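You operate a simulated robot arm through the tools that you are given. There is no shell and no other tool. Be economical: measure what you need, move in short steps, check, and stop when the job is done.

The job below is to be done with a simulated two-armed robot. You get a single attempt, and the scene is never put back.

## Task
Hold the grey bin on the top of the long steel bench steady with one hand and put the copper electrode labelled "597" from the top of the long steel bench in it with the other.

Only the result counts: the job must be done as asked and must still hold three seconds after the hand-in. Knocking over, shifting, dropping, spilling or breaking anything else fails it.

## Robot
Two 7-joint arms with two-finger parallel grippers on one trunk, on a base that drives. Base frame: it is fixed to the floor where the robot stands at the start and does not move with it; the origin is under the middle of the robot, x ahead of it, y to its left, z up. Units: cm, degrees, N and s.
The left shoulder is at the start at [-8.2, 11.9, 85.1], the right one opposite. With the tool pointing down near the work surface each hand reaches from about 16 to 58 cm from the robot's upright axis, wherever it stands, measured 20 degrees to its own side. Places, roughly: grey bin [200, 25, 75]. Payload 3.43 kg a hand.
The TCP of each hand is the grasp point between the finger pads, 3 cm short of the fingertips. In the tool frame z runs along the fingers and y along their closing line. Largest opening 9.4 cm; finger width 2.8, thickness 1; the body of the gripper, 5 by 9.6 cm, starts 5.5 cm behind the TCP.
Orientation is that of the tool frame in the base frame, as a unit quaternion [x, y, z, w]. With the fingers straight down and closing along the base's y, the tool's x points along the base's -x, its y along +y and its z along -z.

## Interface
- The arms move only by the tool servo_tool. It takes "left_moves", "right_moves" or both (then of equal length, played together; a hand with none holds still); each is a list of rows, each a list of 7 numbers: the shift along the tool's x, y, z in units of 25 mm (1.0 is 25 mm), then the turn, a rotation vector about the tool's x, y, z in units of 6 degrees (1.0 is 6 degrees), then the finger opening in cm, from 0 to 9.4. In form: [[x, y, z, ax, ay, az, gripper], ...]. A call has 1 to 12 rows; each row shifts and turns the commanded pose from where the row before left it, along the tool's axes as they then stand. A call with a number of a shift or a turn outside -1 to 1 is refused whole. A row lasts 0.2 s, in which the tool goes at most 5 cm and 8.6 degrees; a call with a longer step from one row to the next is refused whole, and so is a gripper value outside its range. Where a pose cannot be reached the arm comes as near as it can. A force on the tool above 40 N (or 10 N above the force at the start of the call, whichever is more), or a blocked arm, ends the call early, and 0.2 s more pass. Each finger travels about 15.3 cm/s and halts on what it meets, pressing with about 22 N; the grip force reading is that of the motor and also rises with nothing between the fingers. The clock runs only during rows and for 0.2 s after the last one: add rows that do not move to give the fingers time. It gives the time, the measured TCP pose, the force on the tool (base axes), the opening and the grip force at its end, in the units of the frame above (readings bear some noise), with the torque about the TCP (base axes, N m) and any sound that the robot's microphone picked up, and new pictures: "show" is both (left out), scene, wrist or none (wrist: the cameras of the hands that moved).
- Cameras (640 x 400 px; columns grow to the right, rows downward): "scene" is now at [3.12, -1.59, 156.07]; the picture's right is [-0.24, -0.97, 0.00], its down [-0.73, 0.18, -0.66] and it looks along [0.64, -0.16, -0.75] (base axes); focal length 254 px, centre (320, 200). "left" rides on the left gripper at [7.6, -1.4, -10.2] in its tool frame; the picture's right is [0.18, 0.98, 0.00], its down [-0.75, 0.14, -0.64] and it looks along [-0.63, 0.12, 0.77] (tool axes); focal length 243 px, centre (320, 200). "right" rides on the right gripper at [7.6, 1.4, -10.2] in its tool frame; the picture's right is [-0.18, 0.98, 0.00], its down [-0.75, -0.14, -0.64] and it looks along [-0.63, -0.12, 0.77] (tool axes); focal length 243 px, centre (320, 200). There is no depth. A picture from a camera that has moved, and an enlarged one, comes with that camera's place and axes in the base frame and with its lens.
- raise_lower(by): slides the trunk up (or, below 0, down) by that many cm; the arms and the scene camera ride with it, the base frame stays. It gives what a move gives, with no picture.
- steer(legs): drives the robot by 1 to 6 legs, each [ahead, left, turn to the left] in cm, cm and degrees, along the robot's own axes; the way and the turn of a leg run together, so that a leg with both is an arc; at most 150 cm and 180 degrees a leg. The arms and the cameras ride along, it lands a little off, and it stops where it bumps. It gives what a move gives, and a new picture of the scene camera.
- turn_head(pan, tilt): turns the head with the scene camera to pan (to the left, within 143 degrees either way) and tilt (down, from -29 to 69), counted from straight ahead of the robot. It gives what a move gives, and a new picture of the scene camera.
- zoom(camera, box): a new picture of the part [left, top, right, bottom] of that camera's present view, enlarged. The clock stands still meanwhile.
- close_job(): hands the job in; it is judged then, once.

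Go step by step. Nothing tells you exact positions but the pictures and the camera data: compare them with the known pose of the tool, close in by small moves and look again before you grip or let go. The budget is 120 turns and 260 pictures, counting those below and the enlarged ones. Unless the task says otherwise, let go and move clear before handing in, and close with one line.

The tools are called by a JSON object that holds its "op" and its "data". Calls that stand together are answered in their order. servo_tool: Moves the arms, as the interface text tells. Its arguments: {"type":"object","properties":{"left_moves":{"type":"array"},"right_moves":{"type":"array"},"show":{"type":"string","enum":["both","scene","wrist","none"]}},"required":[]} The other tools are called the same way: raise_lower (by) slides the trunk up or down; steer (legs) drives the base; turn_head (pan, tilt) turns the head that bears the scene camera; zoom (camera, box) takes an enlarged picture of a part of a camera's view; close_job () hands the job in.

At the start:

```text
time: 0.0
left_tcp_pos: [35.95, 4.54, 105.86]
left_orientation: [0.0, 1.0, -0.001, 0.0]
left_ft_force: [-0.3, -0.6, 0.3]
left_wrist_torque: [0.01, -0.01, 0.01]
left_opening: 9.43
left_grasp_force: 0.1
right_tcp_pos: [30.39, -19.87, 104.18]
right_orientation: [0.0, 1.0, 0.0, 0.0]
right_ft_force: [0.6, -0.6, -0.3]
right_wrist_torque: [-0.02, -0.01, 0.01]
right_opening: 9.4
right_grasp_force: 0.0
trunk travel left (down, up): [-27.5, 6.0]
robot x, y, heading: [-0.44, 0.53, 0.4]
head pan, tilt: [-13.6, 48.5]
```

scene: 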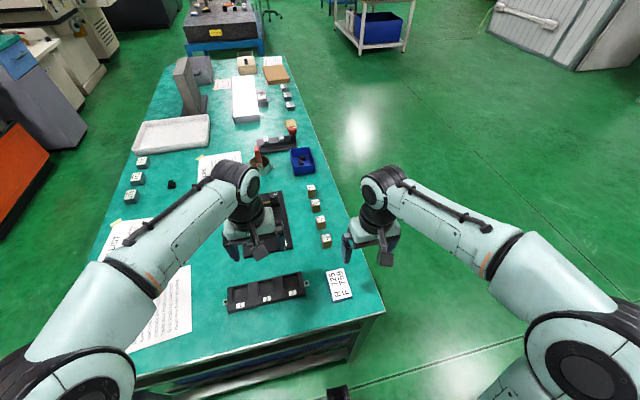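
right: 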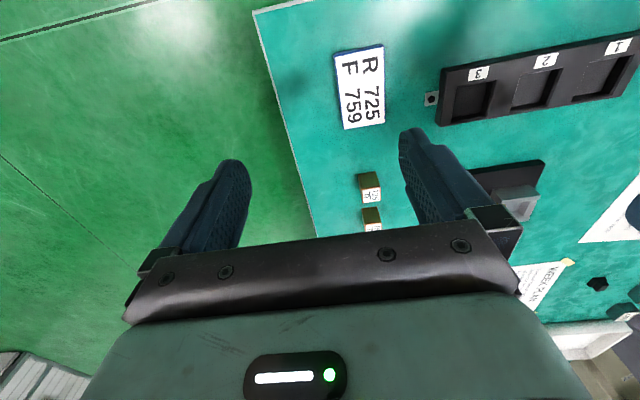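
left: 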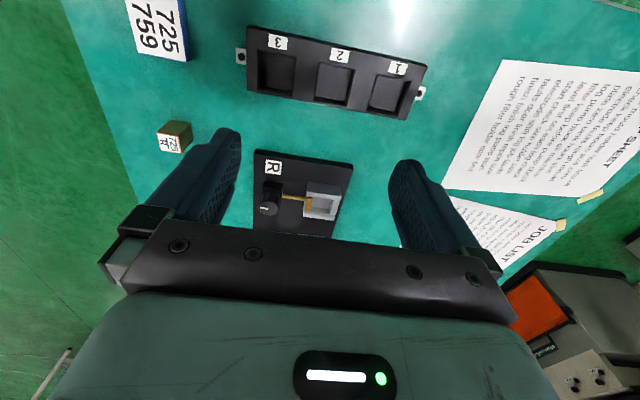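

The bench runs away ahead of me with many small blocks on it; the grey bin should be far off near [200, 25, 75]. I enlarge the scene to find it and the labelled electrodes.

{"op": "zoom", "data": {"camera": "scene", "box": [160, 40, 320, 140]}}

{"op": "zoom", "data": {"camera": "scene", "box": [100, 120, 340, 270]}}

```text
4.00 times, centred on (240, 90) of scene
camera zoom: at [3.12, -1.59, 156.07], right [-0.24, -0.97, 0.0], down [-0.73, 0.18, -0.66], along [0.64, -0.16, -0.75], focal length 1017 px, centre (640, 640)
```

zoom: 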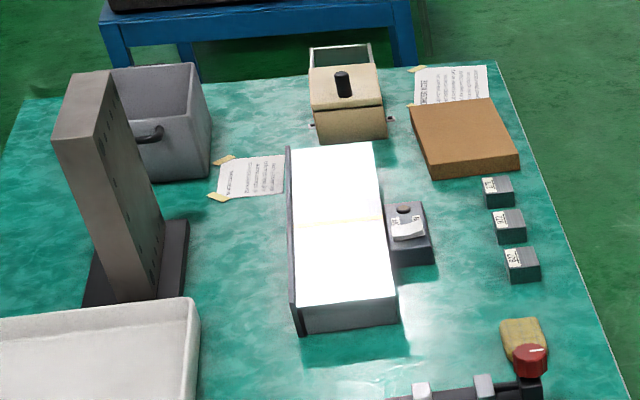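

```text
2.67 times, centred on (220, 195) of scene
camera zoom: at [3.12, -1.59, 156.07], right [-0.24, -0.97, 0.0], down [-0.73, 0.18, -0.66], along [0.64, -0.16, -0.75], focal length 678 px, centre (587, 213)
```

zoom: 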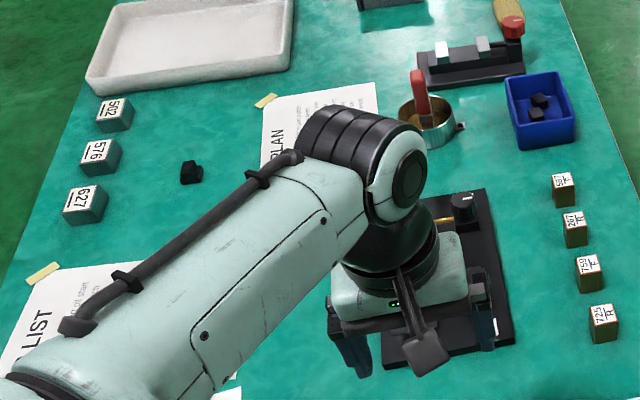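

The grey bin stands at the far left behind a tower; the copper electrodes are in a row along the right edge. I read their labels.

{"op": "zoom", "data": {"camera": "scene", "box": [296, 178, 344, 208]}}

{"op": "zoom", "data": {"camera": "scene", "box": [272, 78, 304, 98]}}

{"op": "zoom", "data": {"camera": "scene", "box": [296, 178, 344, 258]}}

```text
13.33 times, centred on (320, 193) of scene
camera zoom: at [3.12, -1.59, 156.07], right [-0.24, -0.97, 0.0], down [-0.73, 0.18, -0.66], along [0.64, -0.16, -0.75], focal length 3391 px, centre (320, 293)
```

zoom: 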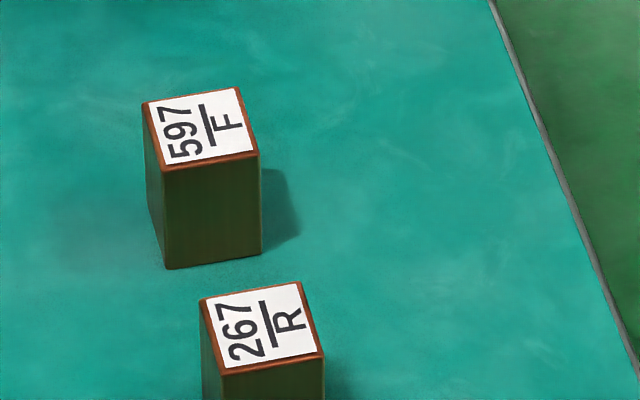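

```text
16.00 times, centred on (288, 88) of scene
camera zoom: at [3.12, -1.59, 156.07], right [-0.24, -0.97, 0.0], down [-0.73, 0.18, -0.66], along [0.64, -0.16, -0.75], focal length 4070 px, centre (832, 1992)
```

zoom: 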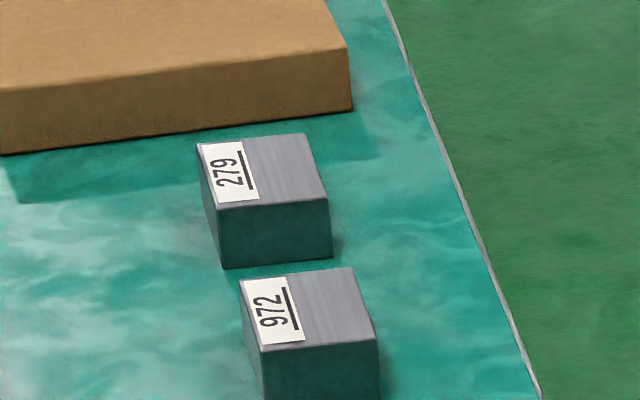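

```text
5.00 times, centred on (320, 218) of scene
camera zoom: at [3.12, -1.59, 156.07], right [-0.24, -0.97, 0.0], down [-0.73, 0.18, -0.66], along [0.64, -0.16, -0.75], focal length 1272 px, centre (320, 110)
```

zoom: 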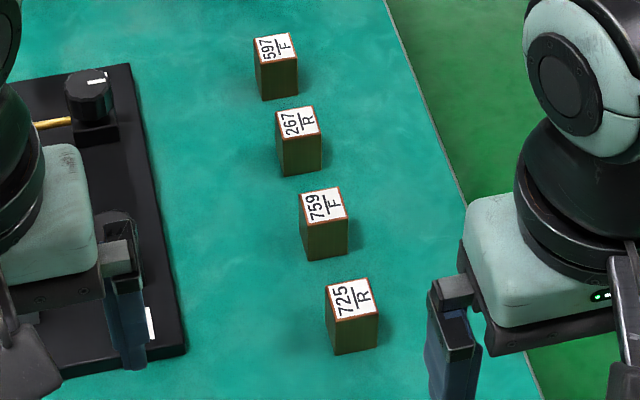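

597 is the farthest copper block, roughly at [73, -15, 83 top]; the bench's right edge is near y = -27. I drive to the right side of the bench and turn to face it.

{"op": "steer", "data": {"legs": [[-5, 0, 0], [0, -65, 0], [0, 0, 90], [0, -68, 0]]}}

```text
time: 4.4
left_tcp_pos: [31.28, -35.36, 105.86]
left_orientation: [0.0, 1.0, 0.001, 0.0]
left_ft_force: [-0.1, -0.4, 0.0]
left_wrist_torque: [0.07, 0.04, 0.0]
left_opening: 9.39
left_grasp_force: 0.1
right_tcp_pos: [25.63, -59.99, 104.1]
right_orientation: [-0.001, 1.0, 0.001, 0.0]
right_ft_force: [-0.3, -1.1, -0.1]
right_wrist_torque: [0.07, 0.0, -0.01]
right_opening: 9.39
right_grasp_force: 0.0
trunk travel left (down, up): [-27.5, 6.0]
robot x, y, heading: [-4.87, -39.99, -0.1]
head pan, tilt: [-13.6, 48.5]
stopped in leg 2: the robot was blocked; the commanded pose is now the measured one
camera scene: at [-1.68, -41.83, 156.06], right [-0.24, -0.97, 0.0], down [-0.73, 0.18, -0.66], along [0.64, -0.15, -0.75], focal length 254 px, centre (320, 200)
```

scene: 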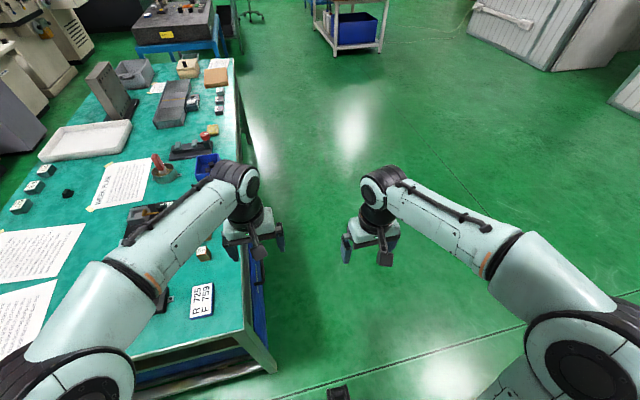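

Something blocked the sideways drive at y = -40. I look to the right and down.

{"op": "turn_head", "data": {"pan": -90, "tilt": 55}}

{"op": "turn_head", "data": {"pan": -140, "tilt": 45}}

{"op": "turn_head", "data": {"pan": 0, "tilt": 69}}

```text
time: 5.9
left_tcp_pos: [31.21, -35.07, 105.83]
left_orientation: [-0.001, 1.0, 0.0, 0.0]
left_ft_force: [-0.3, -0.7, 0.3]
left_wrist_torque: [0.0, 0.0, 0.04]
left_opening: 9.39
left_grasp_force: 0.0
right_tcp_pos: [25.64, -59.67, 104.18]
right_orientation: [-0.001, 1.0, 0.0, 0.001]
right_ft_force: [-0.2, -0.2, 0.1]
right_wrist_torque: [-0.02, 0.02, 0.0]
right_opening: 9.43
right_grasp_force: 0.1
trunk travel left (down, up): [-27.5, 6.0]
robot x, y, heading: [-4.8, -40.27, -0.1]
head pan, tilt: [-90.0, 55.0]
camera scene: at [-9.28, -46.8, 155.21], right [-1.0, 0.0, 0.0], down [0.0, 0.82, -0.57], along [0.0, -0.57, -0.82], focal length 254 px, centre (320, 200)
```

scene: 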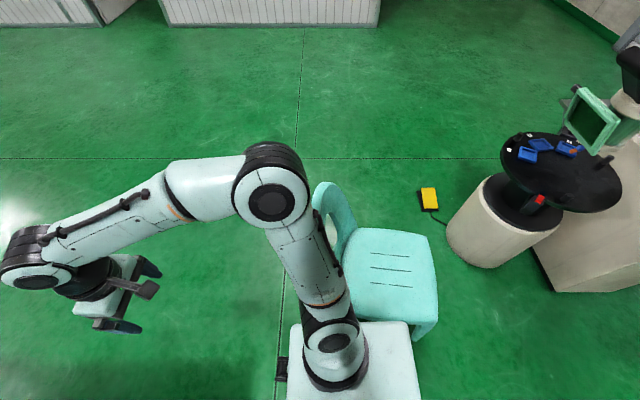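

```text
time: 7.1
left_tcp_pos: [31.25, -35.02, 105.65]
left_orientation: [-0.001, 1.0, 0.0, 0.0]
left_ft_force: [0.9, -0.7, -0.6]
left_wrist_torque: [0.0, 0.0, 0.03]
left_opening: 9.41
left_grasp_force: 0.0
right_tcp_pos: [25.6, -59.57, 104.15]
right_orientation: [-0.001, 1.0, 0.001, 0.0]
right_ft_force: [-0.4, -0.2, -0.7]
right_wrist_torque: [0.01, 0.04, -0.01]
right_opening: 9.42
right_grasp_force: 0.0
trunk travel left (down, up): [-27.5, 6.0]
robot x, y, heading: [-4.69, -39.73, 0.1]
head pan, tilt: [-140.0, 45.0]
camera scene: at [-15.51, -44.83, 156.55], right [-0.64, 0.77, 0.0], down [0.54, 0.45, -0.71], along [-0.54, -0.45, -0.71], focal length 254 px, centre (320, 200)
```

scene: 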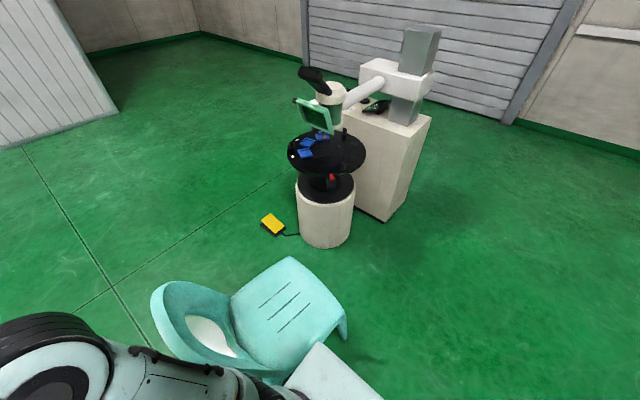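

```text
time: 9.3
left_tcp_pos: [31.19, -35.05, 105.71]
left_orientation: [-0.001, 1.0, 0.0, 0.0]
left_ft_force: [-0.7, 0.9, 0.4]
left_wrist_torque: [0.03, 0.01, -0.03]
left_opening: 9.41
left_grasp_force: 0.0
right_tcp_pos: [25.65, -59.69, 104.18]
right_orientation: [-0.001, 1.0, 0.0, -0.001]
right_ft_force: [-0.4, 0.0, 0.0]
right_wrist_torque: [0.03, 0.01, 0.01]
right_opening: 9.38
right_grasp_force: 0.1
trunk travel left (down, up): [-27.5, 6.0]
robot x, y, heading: [-4.98, -40.08, 0.3]
head pan, tilt: [0.0, 68.8]
camera scene: at [-3.7, -39.6, 153.67], right [0.0, -1.0, 0.0], down [-0.93, 0.0, -0.36], along [0.36, 0.0, -0.93], focal length 254 px, centre (320, 200)
```

scene: 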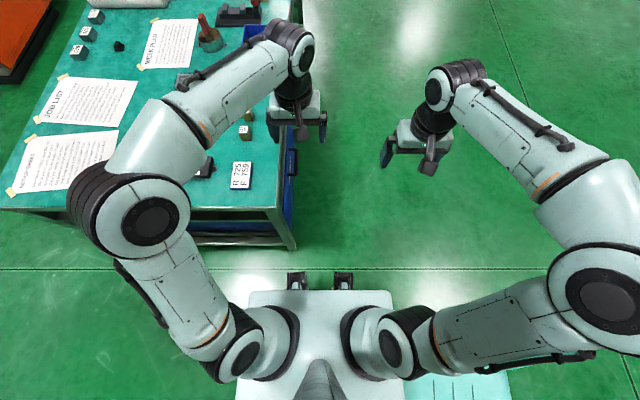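

A chair stands at my right rear; I back off from it and look at it from a distance to plan a way round.

{"op": "steer", "data": {"legs": [[0, 30, 0]]}}

{"op": "turn_head", "data": {"pan": -100, "tilt": 48}}

{"op": "turn_head", "data": {"pan": -50, "tilt": 50}}

```text
time: 11.3
left_tcp_pos: [30.95, -22.84, 105.78]
left_orientation: [0.006, 1.0, 0.0, 0.0]
left_ft_force: [0.5, -0.6, -0.2]
left_wrist_torque: [-0.02, 0.0, 0.02]
left_opening: 9.4
left_grasp_force: 0.1
right_tcp_pos: [24.86, -47.41, 104.18]
right_orientation: [0.005, 1.0, -0.001, 0.0]
right_ft_force: [0.3, 0.3, 0.4]
right_wrist_torque: [-0.03, 0.01, -0.04]
right_opening: 9.4
right_grasp_force: 0.1
trunk travel left (down, up): [-27.5, 6.0]
robot x, y, heading: [-5.44, -27.39, -0.6]
head pan, tilt: [0.0, 68.8]
stopped in leg 1: the robot was blocked; the commanded pose is now the measured one
camera scene: at [-4.23, -26.94, 153.67], right [-0.01, -1.0, 0.0], down [-0.93, 0.01, -0.36], along [0.36, -0.01, -0.93], focal length 254 px, centre (320, 200)
```

scene: 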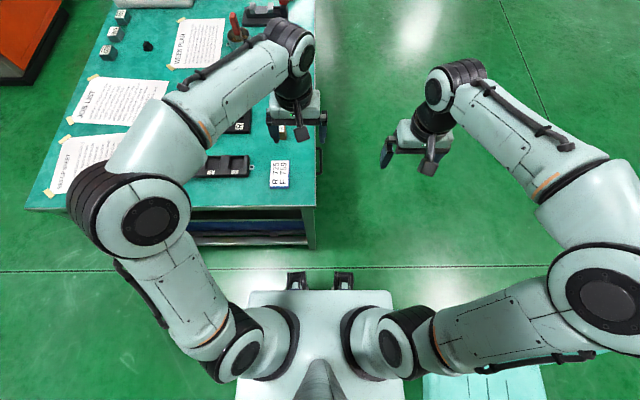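

```text
time: 13.0
left_tcp_pos: [30.75, -23.17, 105.74]
left_orientation: [0.005, 1.0, 0.0, 0.0]
left_ft_force: [1.3, -0.6, -0.6]
left_wrist_torque: [0.0, 0.0, 0.05]
left_opening: 9.41
left_grasp_force: 0.1
right_tcp_pos: [25.0, -47.56, 104.12]
right_orientation: [0.005, 1.0, -0.001, 0.0]
right_ft_force: [0.3, 0.4, 0.9]
right_wrist_torque: [0.0, -0.03, 0.05]
right_opening: 9.4
right_grasp_force: 0.1
trunk travel left (down, up): [-27.5, 6.0]
robot x, y, heading: [-5.46, -27.53, -0.8]
head pan, tilt: [-100.0, 48.0]
camera scene: at [-11.31, -34.87, 156.13], right [-0.98, 0.19, 0.0], down [0.14, 0.73, -0.67], along [-0.12, -0.66, -0.74], focal length 254 px, centre (320, 200)
```

scene: 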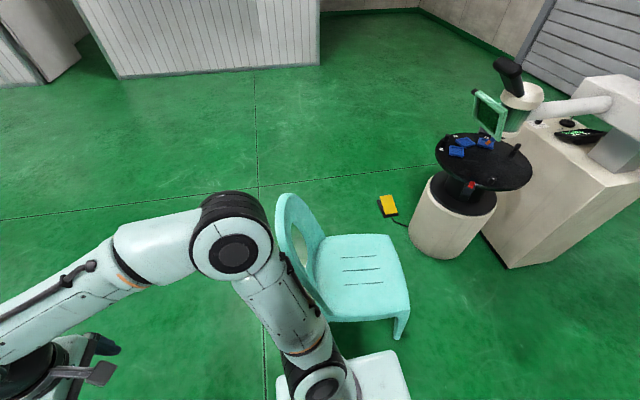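

```text
time: 14.2
left_tcp_pos: [30.71, -23.14, 105.74]
left_orientation: [0.005, 1.0, 0.001, 0.0]
left_ft_force: [0.1, 0.1, 0.6]
left_wrist_torque: [0.01, 0.04, 0.0]
left_opening: 9.39
left_grasp_force: 0.1
right_tcp_pos: [24.87, -47.66, 104.12]
right_orientation: [0.005, 1.0, 0.0, 0.0]
right_ft_force: [0.1, -0.3, 0.4]
right_wrist_torque: [-0.02, 0.0, 0.0]
right_opening: 9.4
right_grasp_force: 0.0
trunk travel left (down, up): [-27.5, 6.0]
robot x, y, heading: [-5.32, -27.48, -0.7]
head pan, tilt: [-50.0, 50.0]
camera scene: at [-4.98, -33.09, 155.86], right [-0.77, -0.63, 0.0], down [-0.48, 0.59, -0.64], along [0.41, -0.5, -0.77], focal length 254 px, centre (320, 200)
```

scene: 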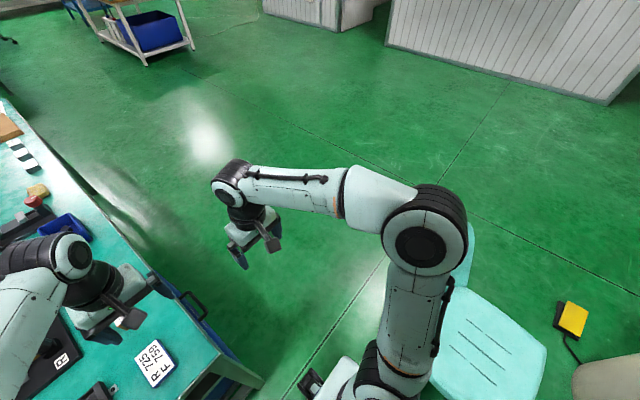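

The leftward drive was blocked too, so something stands on my left or behind; I look there.

{"op": "turn_head", "data": {"pan": 90, "tilt": 55}}

{"op": "turn_head", "data": {"pan": 140, "tilt": 55}}

{"op": "turn_head", "data": {"pan": -143, "tilt": 65}}

```text
time: 16.4
left_tcp_pos: [30.9, -23.04, 105.86]
left_orientation: [0.005, 1.0, 0.001, 0.0]
left_ft_force: [0.5, -0.1, -0.2]
left_wrist_torque: [-0.01, 0.02, 0.01]
left_opening: 9.38
left_grasp_force: 0.1
right_tcp_pos: [24.84, -47.63, 104.26]
right_orientation: [0.006, 1.0, 0.0, 0.0]
right_ft_force: [1.2, 0.1, 0.7]
right_wrist_torque: [-0.03, -0.01, -0.02]
right_opening: 9.42
right_grasp_force: 0.1
trunk travel left (down, up): [-27.5, 6.0]
robot x, y, heading: [-5.23, -27.37, -0.7]
head pan, tilt: [90.0, 55.0]
camera scene: at [-9.76, -19.91, 155.21], right [1.0, -0.01, 0.0], down [-0.01, -0.82, -0.57], along [0.01, 0.57, -0.82], focal length 254 px, centre (320, 200)
```

scene: 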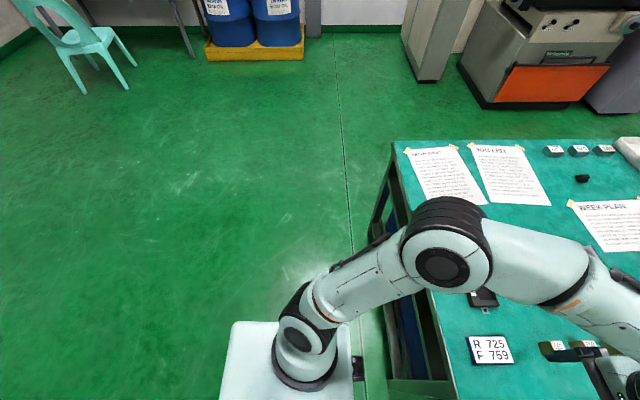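

```text
time: 17.6
left_tcp_pos: [30.75, -23.15, 105.72]
left_orientation: [0.005, 1.0, 0.001, 0.0]
left_ft_force: [-0.5, 0.6, 0.5]
left_wrist_torque: [0.04, 0.03, 0.01]
left_opening: 9.4
left_grasp_force: 0.1
right_tcp_pos: [24.82, -47.7, 104.08]
right_orientation: [0.005, 1.0, 0.0, 0.0]
right_ft_force: [0.6, 0.2, 0.2]
right_wrist_torque: [0.01, -0.01, -0.01]
right_opening: 9.37
right_grasp_force: 0.2
trunk travel left (down, up): [-27.5, 6.0]
robot x, y, heading: [-5.29, -27.13, -0.6]
head pan, tilt: [140.0, 55.0]
camera scene: at [-15.31, -22.41, 155.21], right [0.65, 0.76, 0.0], down [0.62, -0.53, -0.57], along [-0.43, 0.37, -0.82], focal length 254 px, centre (320, 200)
```

scene: 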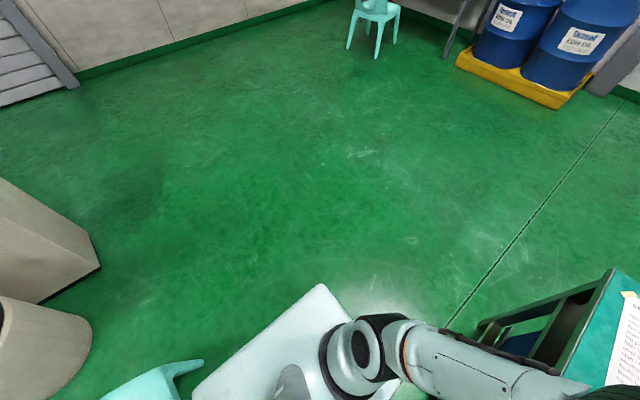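

```text
time: 21.5
left_tcp_pos: [30.7, -23.08, 105.79]
left_orientation: [0.005, 1.0, 0.0, -0.001]
left_ft_force: [-0.2, -0.7, 0.0]
left_wrist_torque: [0.0, 0.02, 0.0]
left_opening: 9.39
left_grasp_force: 0.1
right_tcp_pos: [24.83, -47.58, 104.22]
right_orientation: [0.005, 1.0, 0.001, 0.0]
right_ft_force: [-0.1, 0.9, 0.4]
right_wrist_torque: [0.01, 0.01, 0.0]
right_opening: 9.41
right_grasp_force: 0.0
trunk travel left (down, up): [-27.5, 6.0]
robot x, y, heading: [-5.63, -27.71, -0.4]
head pan, tilt: [-143.0, 65.0]
camera scene: at [-14.74, -30.72, 154.05], right [-0.59, 0.81, 0.0], down [0.73, 0.54, -0.42], along [-0.34, -0.25, -0.91], focal length 254 px, centre (320, 200)
```

scene: 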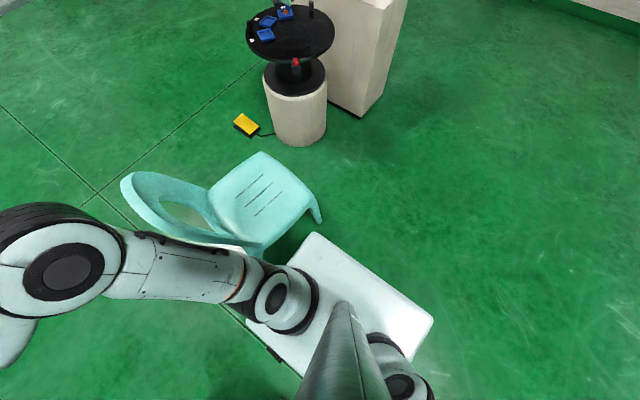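

Nothing visible stands on my left. I test a small leftward step again.

{"op": "steer", "data": {"legs": [[0, 4, 0]]}}

{"op": "turn_head", "data": {"pan": 20, "tilt": 69}}

```text
time: 22.5
left_tcp_pos: [30.68, -19.03, 105.74]
left_orientation: [0.004, 1.0, 0.001, 0.0]
left_ft_force: [0.0, 0.6, -1.5]
left_wrist_torque: [0.0, -0.01, 0.01]
left_opening: 9.41
left_grasp_force: 0.1
right_tcp_pos: [24.77, -43.4, 104.19]
right_orientation: [0.004, 1.0, 0.0, 0.0]
right_ft_force: [0.4, 0.4, 0.4]
right_wrist_torque: [-0.02, -0.02, -0.02]
right_opening: 9.4
right_grasp_force: 0.0
trunk travel left (down, up): [-27.5, 6.0]
robot x, y, heading: [-5.26, -23.55, -0.9]
head pan, tilt: [-143.0, 65.0]
camera scene: at [-14.8, -26.58, 154.05], right [-0.59, 0.8, 0.0], down [0.73, 0.54, -0.42], along [-0.34, -0.25, -0.91], focal length 254 px, centre (320, 200)
```

scene: 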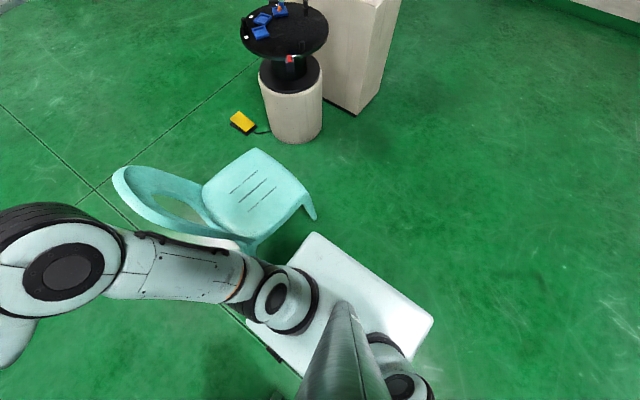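

```text
time: 25.0
left_tcp_pos: [30.56, -19.03, 105.7]
left_orientation: [0.004, 1.0, 0.001, 0.001]
left_ft_force: [0.1, -0.2, -0.3]
left_wrist_torque: [-0.01, 0.01, 0.01]
left_opening: 9.38
left_grasp_force: 0.1
right_tcp_pos: [24.78, -43.52, 104.13]
right_orientation: [0.005, 1.0, 0.0, -0.001]
right_ft_force: [0.8, 0.6, 0.3]
right_wrist_torque: [0.03, -0.02, 0.02]
right_opening: 9.41
right_grasp_force: 0.0
trunk travel left (down, up): [-27.5, 6.0]
robot x, y, heading: [-5.69, -23.0, -0.7]
head pan, tilt: [20.0, 68.8]
camera scene: at [-4.65, -21.24, 153.67], right [0.33, -0.94, 0.0], down [-0.88, -0.31, -0.36], along [0.34, 0.12, -0.93], focal length 254 px, centre (320, 200)
```

scene: 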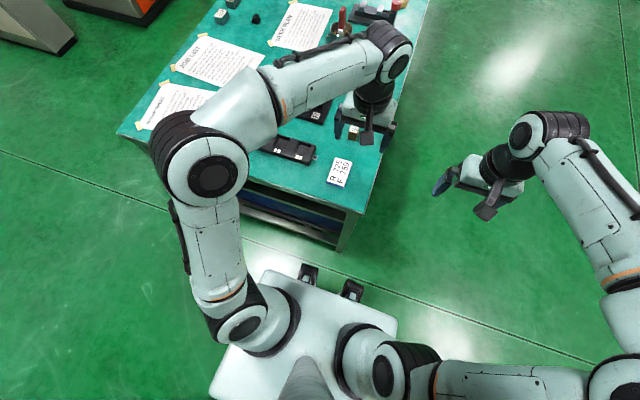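

The small step worked, so it was the chair's closeness that hindered me. The gap between chair and bench is too tight, but the left aisle and the far end look open, so I go round the bench that way.

{"op": "turn_head", "data": {"pan": 0, "tilt": 40}}

{"op": "steer", "data": {"legs": [[0, 75, 0], [0, 75, 0]]}}

```text
time: 26.0
left_tcp_pos: [30.58, -19.08, 105.75]
left_orientation: [0.003, 1.0, 0.002, 0.0]
left_ft_force: [0.5, -0.6, -0.4]
left_wrist_torque: [0.0, 0.01, 0.02]
left_opening: 9.41
left_grasp_force: 0.0
right_tcp_pos: [24.77, -43.48, 104.1]
right_orientation: [0.004, 1.0, 0.0, 0.0]
right_ft_force: [-0.3, -0.3, 0.2]
right_wrist_torque: [-0.02, -0.03, -0.02]
right_opening: 9.41
right_grasp_force: 0.1
trunk travel left (down, up): [-27.5, 6.0]
robot x, y, heading: [-5.29, -23.32, -0.8]
head pan, tilt: [0.0, 40.0]
camera scene: at [-1.42, -23.17, 157.27], right [-0.01, -1.0, 0.0], down [-0.64, 0.01, -0.77], along [0.77, -0.01, -0.64], focal length 254 px, centre (320, 200)
```

scene: 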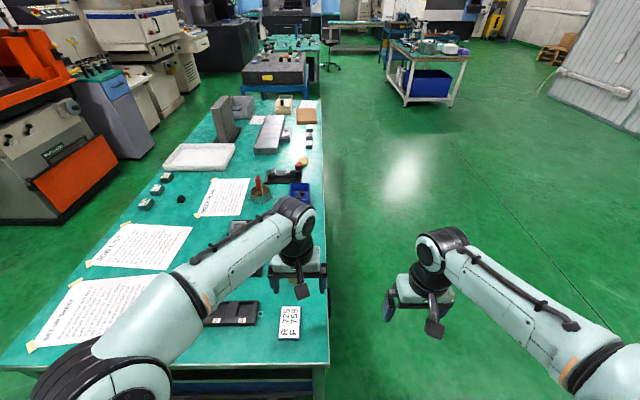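

```text
time: 33.4
left_tcp_pos: [31.52, 55.74, 105.6]
left_orientation: [0.006, 1.0, 0.001, -0.001]
left_ft_force: [-0.5, 0.0, -0.4]
left_wrist_torque: [0.01, 0.02, 0.01]
left_opening: 9.42
left_grasp_force: 0.1
right_tcp_pos: [25.64, 31.33, 104.2]
right_orientation: [0.006, 1.0, 0.0, -0.001]
right_ft_force: [-0.2, -0.1, 0.8]
right_wrist_torque: [0.0, -0.03, 0.04]
right_opening: 9.41
right_grasp_force: 0.0
trunk travel left (down, up): [-27.5, 6.0]
robot x, y, heading: [-4.76, 51.21, -0.8]
head pan, tilt: [0.0, 40.0]
stopped in leg 2: the robot was blocked; the commanded pose is now the measured one
camera scene: at [-0.56, 51.59, 157.28], right [-0.01, -1.0, 0.0], down [-0.64, 0.01, -0.77], along [0.77, -0.01, -0.64], focal length 254 px, centre (320, 200)
```

scene: 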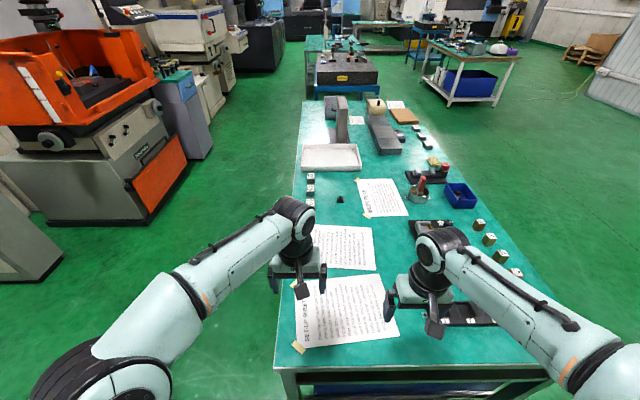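

I was stopped again with nothing visible in the way on the left; I retry with a single leg after backing slightly.

{"op": "steer", "data": {"legs": [[-8, 0, 0], [0, 40, 0]]}}

```text
time: 38.1
left_tcp_pos: [24.1, 96.01, 105.81]
left_orientation: [0.007, 1.0, 0.001, -0.001]
left_ft_force: [-0.5, -0.2, -0.9]
left_wrist_torque: [0.01, -0.02, -0.01]
left_opening: 9.4
left_grasp_force: 0.0
right_tcp_pos: [18.06, 71.68, 104.21]
right_orientation: [0.007, 1.0, 0.0, 0.0]
right_ft_force: [0.0, 0.3, 0.4]
right_wrist_torque: [0.01, 0.01, -0.02]
right_opening: 9.39
right_grasp_force: 0.1
trunk travel left (down, up): [-27.5, 6.0]
robot x, y, heading: [-12.08, 91.77, -1.0]
head pan, tilt: [0.0, 40.0]
camera scene: at [-8.06, 92.09, 157.28], right [-0.02, -1.0, 0.0], down [-0.64, 0.01, -0.77], along [0.77, -0.01, -0.64], focal length 254 px, centre (320, 200)
```

scene: 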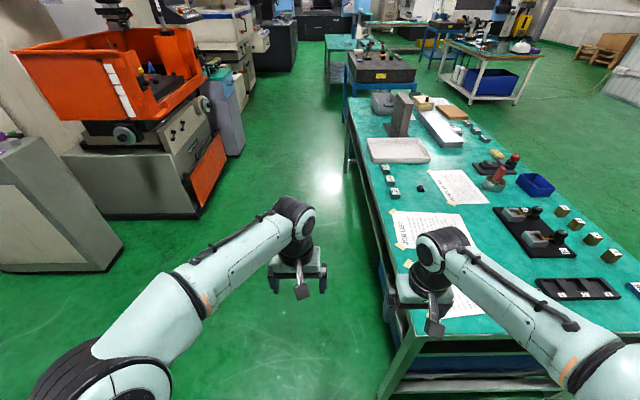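

The bench front itself was catching the base. Now I'm clear; I move a bit more left and drive along the left aisle.

{"op": "steer", "data": {"legs": [[0, 30, 1], [150, 0, 0]]}}

```text
time: 48.4
left_tcp_pos: [174.21, 125.76, 105.77]
left_orientation: [0.006, 1.0, 0.0, 0.0]
left_ft_force: [1.0, 0.3, -0.4]
left_wrist_torque: [0.02, 0.01, 0.02]
left_opening: 9.4
left_grasp_force: 0.2
right_tcp_pos: [168.22, 101.27, 104.07]
right_orientation: [0.006, 1.0, -0.001, -0.001]
right_ft_force: [-0.3, 0.1, 0.0]
right_wrist_torque: [-0.01, 0.0, -0.01]
right_opening: 9.41
right_grasp_force: 0.2
trunk travel left (down, up): [-27.5, 6.0]
robot x, y, heading: [138.24, 121.11, -0.6]
head pan, tilt: [0.0, 40.0]
camera scene: at [142.1, 121.63, 157.28], right [-0.01, -1.0, 0.0], down [-0.64, 0.01, -0.77], along [0.77, -0.01, -0.64], focal length 254 px, centre (320, 200)
```

scene: 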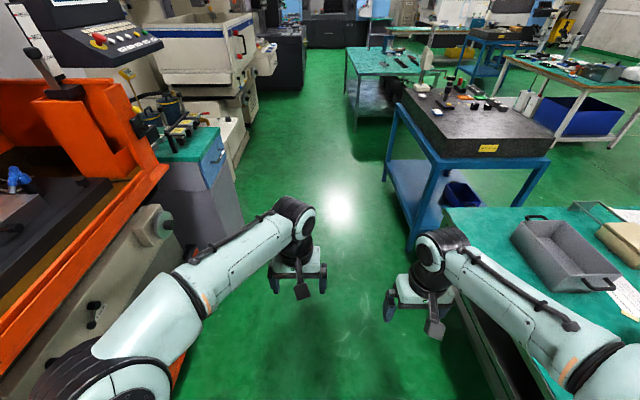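

The bin (two handles, open top) is visible at the right. The blue table is too close to the bench end to pass between, so I continue past it and look at the passage behind.

{"op": "steer", "data": {"legs": [[150, 0, 0.6]]}}

{"op": "turn_head", "data": {"pan": -60, "tilt": 35}}

```text
time: 55.8
left_tcp_pos: [324.4, 124.24, 105.7]
left_orientation: [0.005, 1.0, 0.0, 0.0]
left_ft_force: [0.6, -0.2, 0.2]
left_wrist_torque: [-0.01, 0.0, 0.0]
left_opening: 9.38
left_grasp_force: 0.1
right_tcp_pos: [318.64, 99.68, 104.24]
right_orientation: [0.002, 1.0, 0.0, -0.001]
right_ft_force: [0.4, 0.7, 0.4]
right_wrist_torque: [0.01, -0.01, 0.0]
right_opening: 9.38
right_grasp_force: 0.1
trunk travel left (down, up): [-27.5, 6.0]
robot x, y, heading: [288.42, 119.82, -0.4]
head pan, tilt: [0.0, 40.0]
camera scene: at [292.38, 120.01, 157.28], right [-0.01, -1.0, 0.0], down [-0.64, 0.01, -0.77], along [0.77, -0.01, -0.64], focal length 254 px, centre (320, 200)
```

scene: 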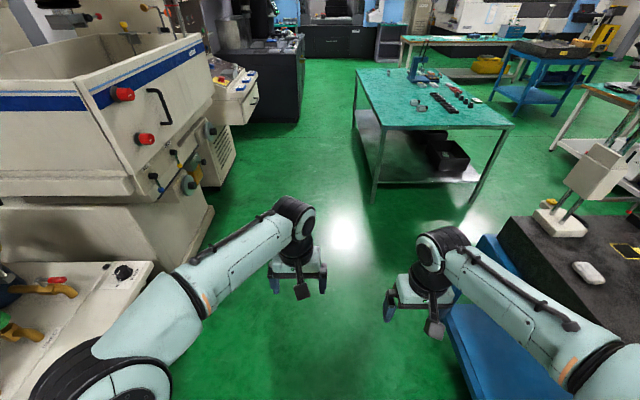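

```text
time: 57.1
left_tcp_pos: [324.54, 124.25, 105.67]
left_orientation: [0.004, 1.0, 0.0, 0.0]
left_ft_force: [0.2, -0.4, 0.9]
left_wrist_torque: [-0.01, -0.05, -0.03]
left_opening: 9.4
left_grasp_force: 0.1
right_tcp_pos: [318.58, 99.8, 104.21]
right_orientation: [0.004, 1.0, 0.0, 0.0]
right_ft_force: [-0.3, -0.5, -0.4]
right_wrist_torque: [-0.02, 0.02, 0.01]
right_opening: 9.4
right_grasp_force: 0.0
trunk travel left (down, up): [-27.5, 6.0]
robot x, y, heading: [288.94, 119.23, -0.3]
head pan, tilt: [-60.0, 35.0]
camera scene: at [288.21, 112.43, 158.03], right [-0.87, -0.49, 0.0], down [-0.28, 0.5, -0.82], along [0.4, -0.71, -0.57], focal length 254 px, centre (320, 200)
```

scene: 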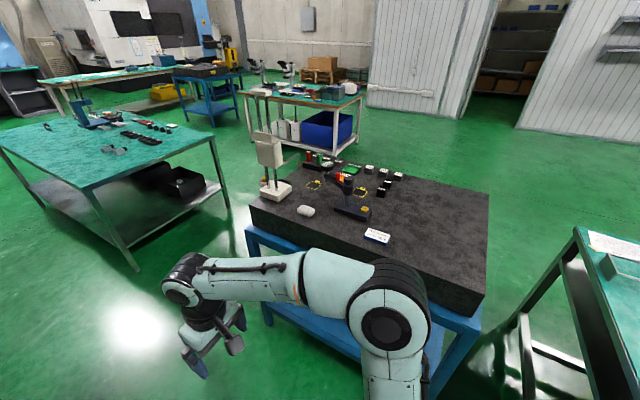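

The passage between the granite table (to x≈362) and the teal table (from x≈473) is about 110 cm wide. I drive through it sideways.

{"op": "steer", "data": {"legs": [[128, 0, 0.3], [0, -120, 0]]}}

```text
time: 73.9
left_tcp_pos: [450.39, 3.39, 105.67]
left_orientation: [0.009, 1.0, 0.001, 0.0]
left_ft_force: [0.2, -0.2, -0.3]
left_wrist_torque: [-0.01, 0.03, 0.0]
left_opening: 9.41
left_grasp_force: 0.1
right_tcp_pos: [444.32, -21.14, 104.18]
right_orientation: [0.008, 1.0, 0.0, 0.0]
right_ft_force: [0.2, 0.8, 0.2]
right_wrist_torque: [0.0, -0.01, 0.01]
right_opening: 9.42
right_grasp_force: 0.0
trunk travel left (down, up): [-27.5, 6.0]
robot x, y, heading: [413.92, -0.69, -1.0]
head pan, tilt: [-60.0, 35.0]
camera scene: at [413.94, -8.12, 158.03], right [-0.87, -0.48, 0.0], down [-0.28, 0.5, -0.82], along [0.4, -0.72, -0.57], focal length 254 px, centre (320, 200)
```

scene: 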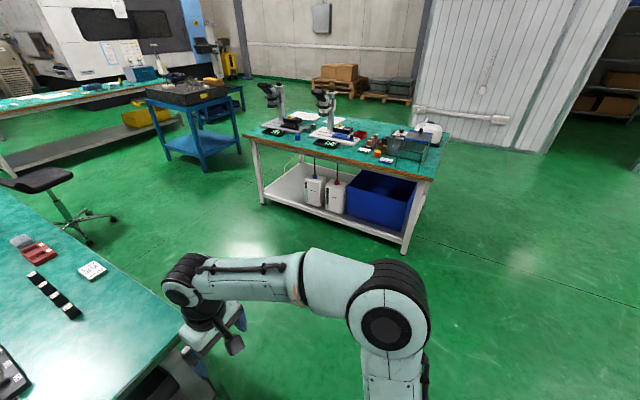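

The way right is clear up to the white cart (y≈-176). I go to y≈-103 and then back up along the bench's right side.

{"op": "steer", "data": {"legs": [[0, -102, 1], [-150, 0, 0], [-150, 0, 0]]}}

{"op": "turn_head", "data": {"pan": 60, "tilt": 40}}

```text
time: 97.0
left_tcp_pos: [150.91, -93.46, 105.73]
left_orientation: [0.001, 1.0, 0.001, -0.001]
left_ft_force: [0.6, -0.2, -0.3]
left_wrist_torque: [0.0, 0.04, -0.01]
left_opening: 9.39
left_grasp_force: 0.1
right_tcp_pos: [145.16, -118.03, 104.15]
right_orientation: [0.001, 1.0, 0.0, 0.0]
right_ft_force: [0.2, 0.3, 0.5]
right_wrist_torque: [0.0, 0.01, -0.01]
right_opening: 9.42
right_grasp_force: 0.0
trunk travel left (down, up): [-27.5, 6.0]
robot x, y, heading: [115.17, -98.52, -0.1]
head pan, tilt: [-60.0, 35.0]
camera scene: at [114.71, -105.56, 158.03], right [-0.87, -0.5, 0.0], down [-0.29, 0.5, -0.82], along [0.41, -0.71, -0.57], focal length 254 px, centre (320, 200)
```

scene: 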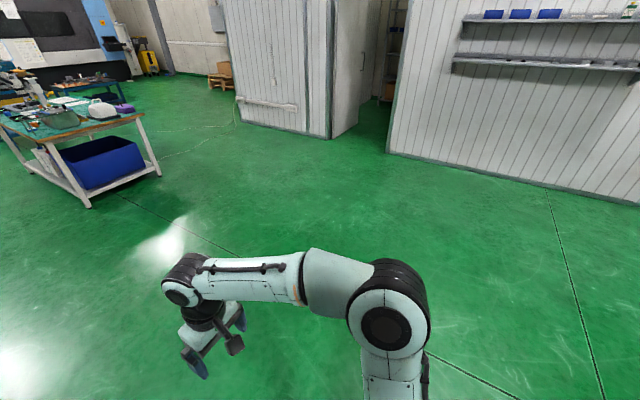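

```text
time: 99.0
left_tcp_pos: [150.92, -93.48, 105.68]
left_orientation: [0.001, 1.0, 0.001, 0.001]
left_ft_force: [0.0, 0.5, -0.1]
left_wrist_torque: [-0.01, 0.02, 0.04]
left_opening: 9.38
left_grasp_force: 0.1
right_tcp_pos: [145.22, -118.01, 104.19]
right_orientation: [0.001, 1.0, -0.001, -0.001]
right_ft_force: [1.3, 0.4, -0.3]
right_wrist_torque: [0.01, 0.01, 0.04]
right_opening: 9.4
right_grasp_force: 0.0
trunk travel left (down, up): [-27.5, 6.0]
robot x, y, heading: [114.83, -98.03, -0.0]
head pan, tilt: [60.0, 40.0]
camera scene: at [114.62, -90.57, 157.28], right [0.86, -0.5, 0.0], down [-0.32, -0.56, -0.77], along [0.39, 0.66, -0.64], focal length 254 px, centre (320, 200)
```

scene: 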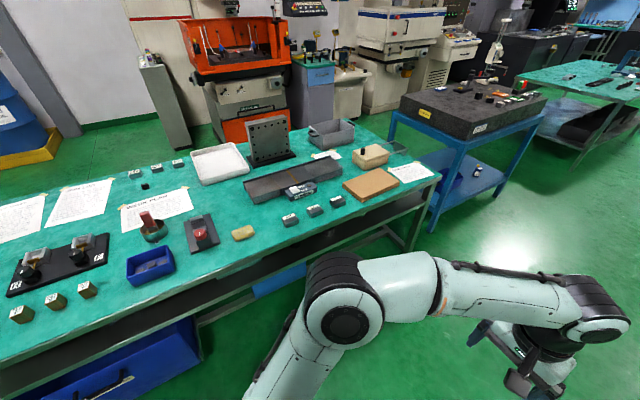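

The right side is clear. I turn to face the bench and move to stand before the copper electrodes, keeping clear of the drawer handle under the bench.

{"op": "steer", "data": {"legs": [[0, 0, 90], [0, 60, 0], [34, 0, 0]]}}

{"op": "turn_head", "data": {"pan": -10, "tilt": 55}}

```text
time: 110.3
left_tcp_pos: [50.51, -27.58, 105.79]
left_orientation: [-0.705, 0.709, 0.0, 0.0]
left_ft_force: [-0.7, -0.2, -0.1]
left_wrist_torque: [0.0, 0.0, 0.0]
left_opening: 9.4
left_grasp_force: 0.1
right_tcp_pos: [75.12, -33.25, 104.06]
right_orientation: [-0.706, 0.709, 0.0, -0.001]
right_ft_force: [0.2, 0.1, 0.8]
right_wrist_torque: [-0.03, 0.01, 0.03]
right_opening: 9.4
right_grasp_force: 0.1
trunk travel left (down, up): [-27.5, 6.0]
robot x, y, heading: [55.24, -63.9, 89.7]
head pan, tilt: [60.0, 40.0]
camera scene: at [47.7, -63.59, 157.27], right [0.5, 0.86, 0.0], down [0.55, -0.32, -0.77], along [-0.66, 0.39, -0.64], focal length 254 px, centre (320, 200)
```

scene: 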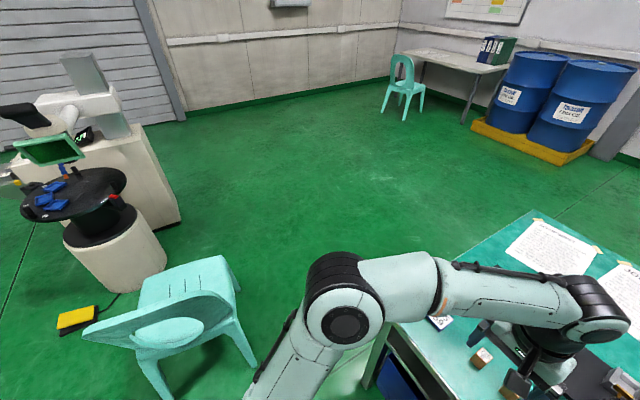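

```text
time: 111.8
left_tcp_pos: [50.61, -27.61, 105.74]
left_orientation: [-0.705, 0.709, 0.001, -0.001]
left_ft_force: [-0.3, 0.3, 0.1]
left_wrist_torque: [0.01, 0.0, 0.0]
left_opening: 9.38
left_grasp_force: 0.1
right_tcp_pos: [75.19, -33.54, 104.21]
right_orientation: [-0.706, 0.708, 0.0, 0.0]
right_ft_force: [0.3, -0.5, 0.0]
right_wrist_torque: [-0.02, -0.01, -0.02]
right_opening: 9.4
right_grasp_force: 0.1
trunk travel left (down, up): [-27.5, 6.0]
robot x, y, heading: [55.13, -63.74, 89.7]
head pan, tilt: [-10.0, 55.0]
camera scene: at [56.32, -60.82, 155.21], right [0.98, -0.18, 0.0], down [-0.15, -0.81, -0.57], along [0.1, 0.56, -0.82], focal length 254 px, centre (320, 200)
```

scene: 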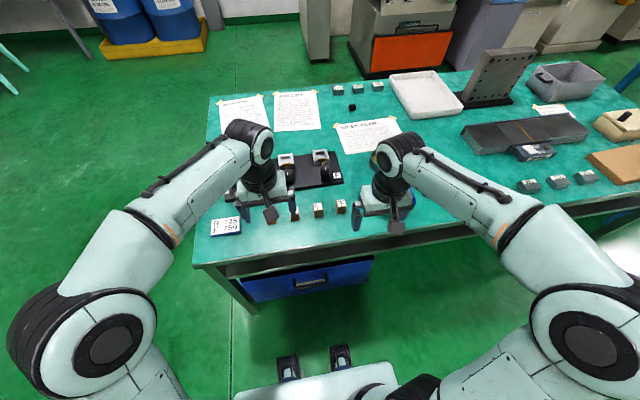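

The electrode 597 is the rightmost copper block, near [71.6, -15.3]. I check it in enlarged pictures.

{"op": "zoom", "data": {"camera": "scene", "box": [288, 190, 368, 240]}}

{"op": "zoom", "data": {"camera": "right", "box": [0, 0, 640, 400]}}

{"op": "zoom", "data": {"camera": "scene", "box": [480, 40, 640, 140]}}

```text
8.00 times, centred on (328, 215) of scene
camera zoom: at [56.32, -60.82, 155.21], right [0.98, -0.18, 0.0], down [-0.15, -0.81, -0.57], along [0.1, 0.56, -0.82], focal length 2035 px, centre (256, 80)
```

zoom: 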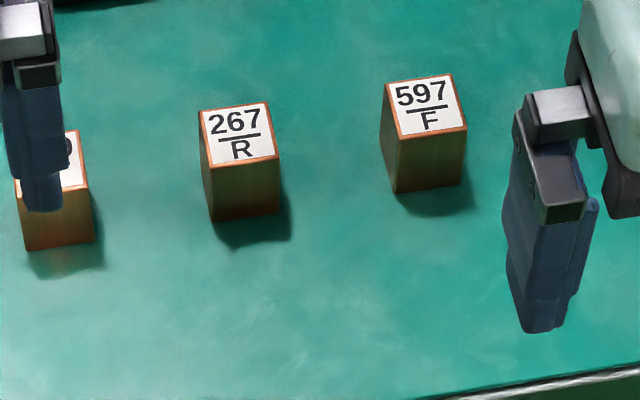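

```text
1.00 times, centred on (320, 200) of right (not enlarged: the box is as wide or as high as the picture)
camera zoom: at [73.67, -41.02, 114.5], right [-0.98, 0.19, 0.0], down [0.14, 0.75, 0.64], along [0.12, 0.63, -0.77], focal length 243 px, centre (320, 200)
```

zoom: 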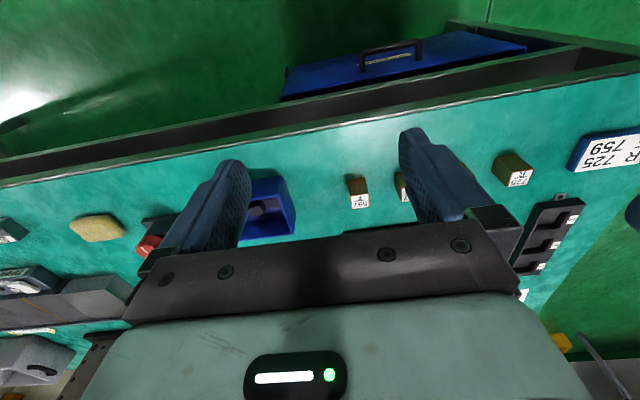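

```text
4.00 times, centred on (560, 90) of scene
camera zoom: at [56.32, -60.82, 155.21], right [0.98, -0.18, 0.0], down [-0.15, -0.81, -0.57], along [0.1, 0.56, -0.82], focal length 1017 px, centre (-640, 640)
```

zoom: 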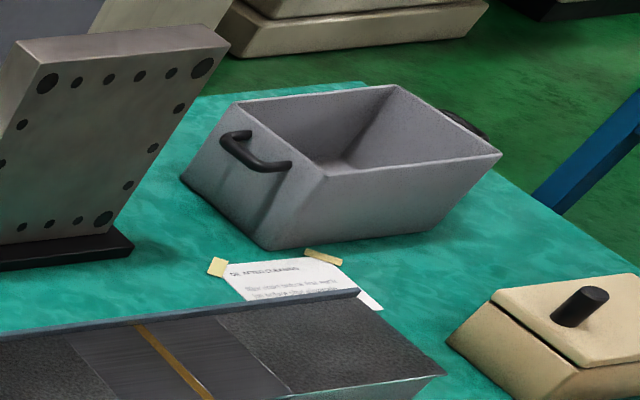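

Triangulated: 597 has its top centre at about [72.2, -14.3, 83.3], 3 cm wide, aligned with the axes, bench top ≈79. I bring the right hand above it with a 6 cm opening.

{"op": "servo_tool", "data": {"right_moves": [[-0.955, 0.1475, 0.55, 0, 0, 0, 6], [-0.955, 0.1475, 0.55, 0, 0, 0, 6], [-0.955, 0.1475, 0.55, 0, 0, 0, 6], [-0.955, 0.1475, 0.55, 0, 0, 0, 6], [-0.955, 0.1475, 0.55, 0, 0, 0, 6], [-0.955, 0.1475, 0.55, 0, 0, 0, 6], [-0.955, 0.1475, 0.55, 0, 0, 0, 6], [-0.955, 0.1475, 0.55, 0, 0, 0, 6], [0, 0, 0, 0, 0, 0, 6]]}}

```text
time: 113.8
left_tcp_pos: [50.52, -27.79, 105.88]
left_orientation: [-0.705, 0.709, 0.001, 0.0]
left_ft_force: [-0.1, -0.1, 0.3]
left_wrist_torque: [0.04, 0.02, 0.0]
left_opening: 9.39
left_grasp_force: 0.0
right_tcp_pos: [72.22, -14.36, 93.01]
right_orientation: [-0.706, 0.709, 0.001, 0.0]
right_ft_force: [0.6, 0.8, 0.3]
right_wrist_torque: [-0.02, 0.03, -0.03]
right_opening: 5.98
right_grasp_force: 0.0
trunk travel left (down, up): [-27.5, 6.0]
robot x, y, heading: [55.21, -63.92, 89.7]
head pan, tilt: [-10.0, 55.0]
camera scene: at [56.34, -60.88, 155.21], right [0.98, -0.18, 0.0], down [-0.15, -0.81, -0.57], along [0.1, 0.56, -0.82], focal length 254 px, centre (320, 200)
camera right: at [70.8, -21.91, 103.44], right [-0.98, 0.19, 0.0], down [0.14, 0.75, 0.64], along [0.12, 0.63, -0.77], focal length 243 px, centre (320, 200)
```

scene: 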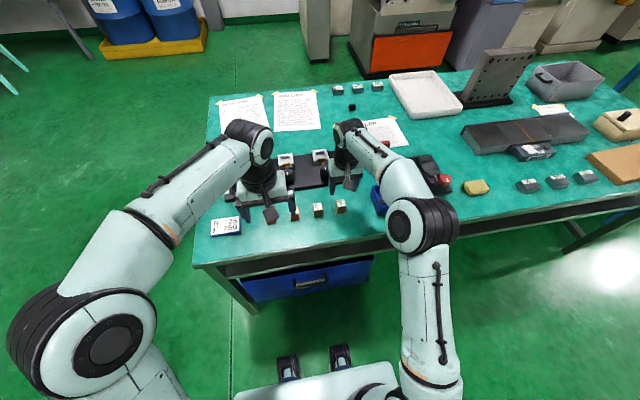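
right: 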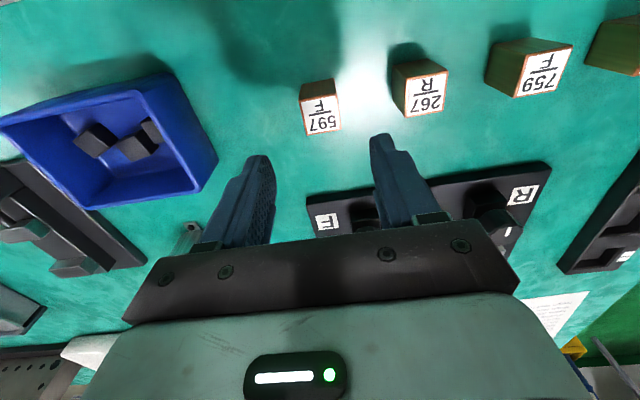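

The hand is centred over 597 (I refine to [72.1, -14.7]); I lower it around the block, keeping clear of neighbours.

{"op": "servo_tool", "data": {"right_moves": [[0.14, 0.04, 0.68, 0, 0, 0, 6], [0, 0, 0.68, 0, 0, 0, 6], [0, 0, 0.68, 0, 0, 0, 6], [0, 0, 0.68, 0, 0, 0, 6], [0, 0, 0.68, 0, 0, 0, 6], [0, 0, 0.6, 0, 0, 0, 6], [0, 0, 0, 0, 0, 0, 6]]}}

```text
time: 115.3
left_tcp_pos: [50.65, -27.62, 105.65]
left_orientation: [-0.705, 0.709, 0.001, 0.0]
left_ft_force: [-0.2, 0.2, 0.0]
left_wrist_torque: [-0.01, -0.03, 0.01]
left_opening: 9.39
left_grasp_force: 0.1
right_tcp_pos: [72.09, -14.66, 83.18]
right_orientation: [-0.705, 0.709, 0.0, 0.0]
right_ft_force: [-1.0, -0.7, 0.1]
right_wrist_torque: [0.01, 0.02, 0.0]
right_opening: 6.01
right_grasp_force: 0.0
trunk travel left (down, up): [-27.5, 6.0]
robot x, y, heading: [55.24, -63.95, 89.8]
head pan, tilt: [-10.0, 55.0]
camera scene: at [56.33, -60.83, 155.21], right [0.98, -0.18, 0.0], down [-0.15, -0.81, -0.57], along [0.1, 0.56, -0.82], focal length 254 px, centre (320, 200)
camera right: at [70.72, -22.23, 93.45], right [-0.98, 0.19, 0.0], down [0.14, 0.75, 0.64], along [0.12, 0.63, -0.77], focal length 243 px, centre (320, 200)
```

scene: 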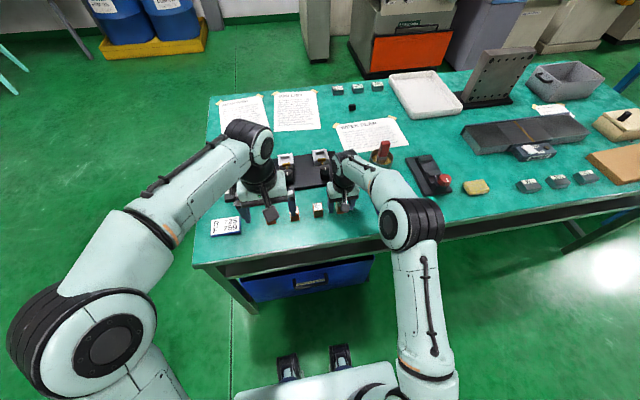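
right: 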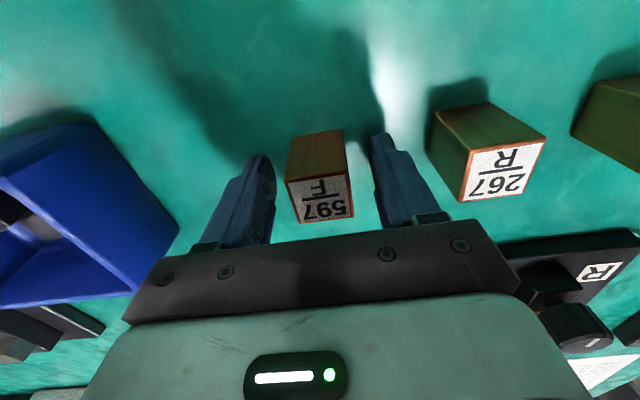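

The block sits between the fingers. I nudge 0.4 cm towards it and close.

{"op": "servo_tool", "data": {"right_moves": [[-0.18, 0, 0.08, 0, 0, 0, 6], [0, 0, 0, 0, 0, 0, 4], [0, 0, 0, 0, 0, 0, 2], [0, 0, 0, 0, 0, 0, 1], [0, 0, 0, 0, 0, 0, 1]], "show": "wrist"}}

```text
time: 116.5
left_tcp_pos: [50.57, -27.7, 105.87]
left_orientation: [-0.705, 0.709, 0.0, -0.001]
left_ft_force: [-0.2, 0.4, 0.1]
left_wrist_torque: [0.0, -0.02, 0.01]
left_opening: 9.4
left_grasp_force: 0.0
right_tcp_pos: [72.13, -14.1, 83.01]
right_orientation: [-0.706, 0.708, 0.001, 0.0]
right_ft_force: [-0.4, 0.8, 10.3]
right_wrist_torque: [-0.1, -0.21, 0.03]
right_opening: 3.42
right_grasp_force: 21.5
trunk travel left (down, up): [-27.5, 6.0]
robot x, y, heading: [54.9, -63.75, 89.7]
head pan, tilt: [-10.0, 55.0]
camera right: at [70.69, -21.76, 93.33], right [-0.98, 0.19, 0.0], down [0.14, 0.75, 0.64], along [0.12, 0.63, -0.77], focal length 243 px, centre (320, 200)
```

right: 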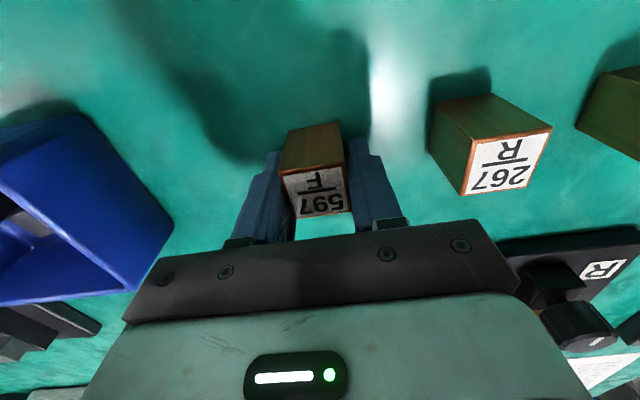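

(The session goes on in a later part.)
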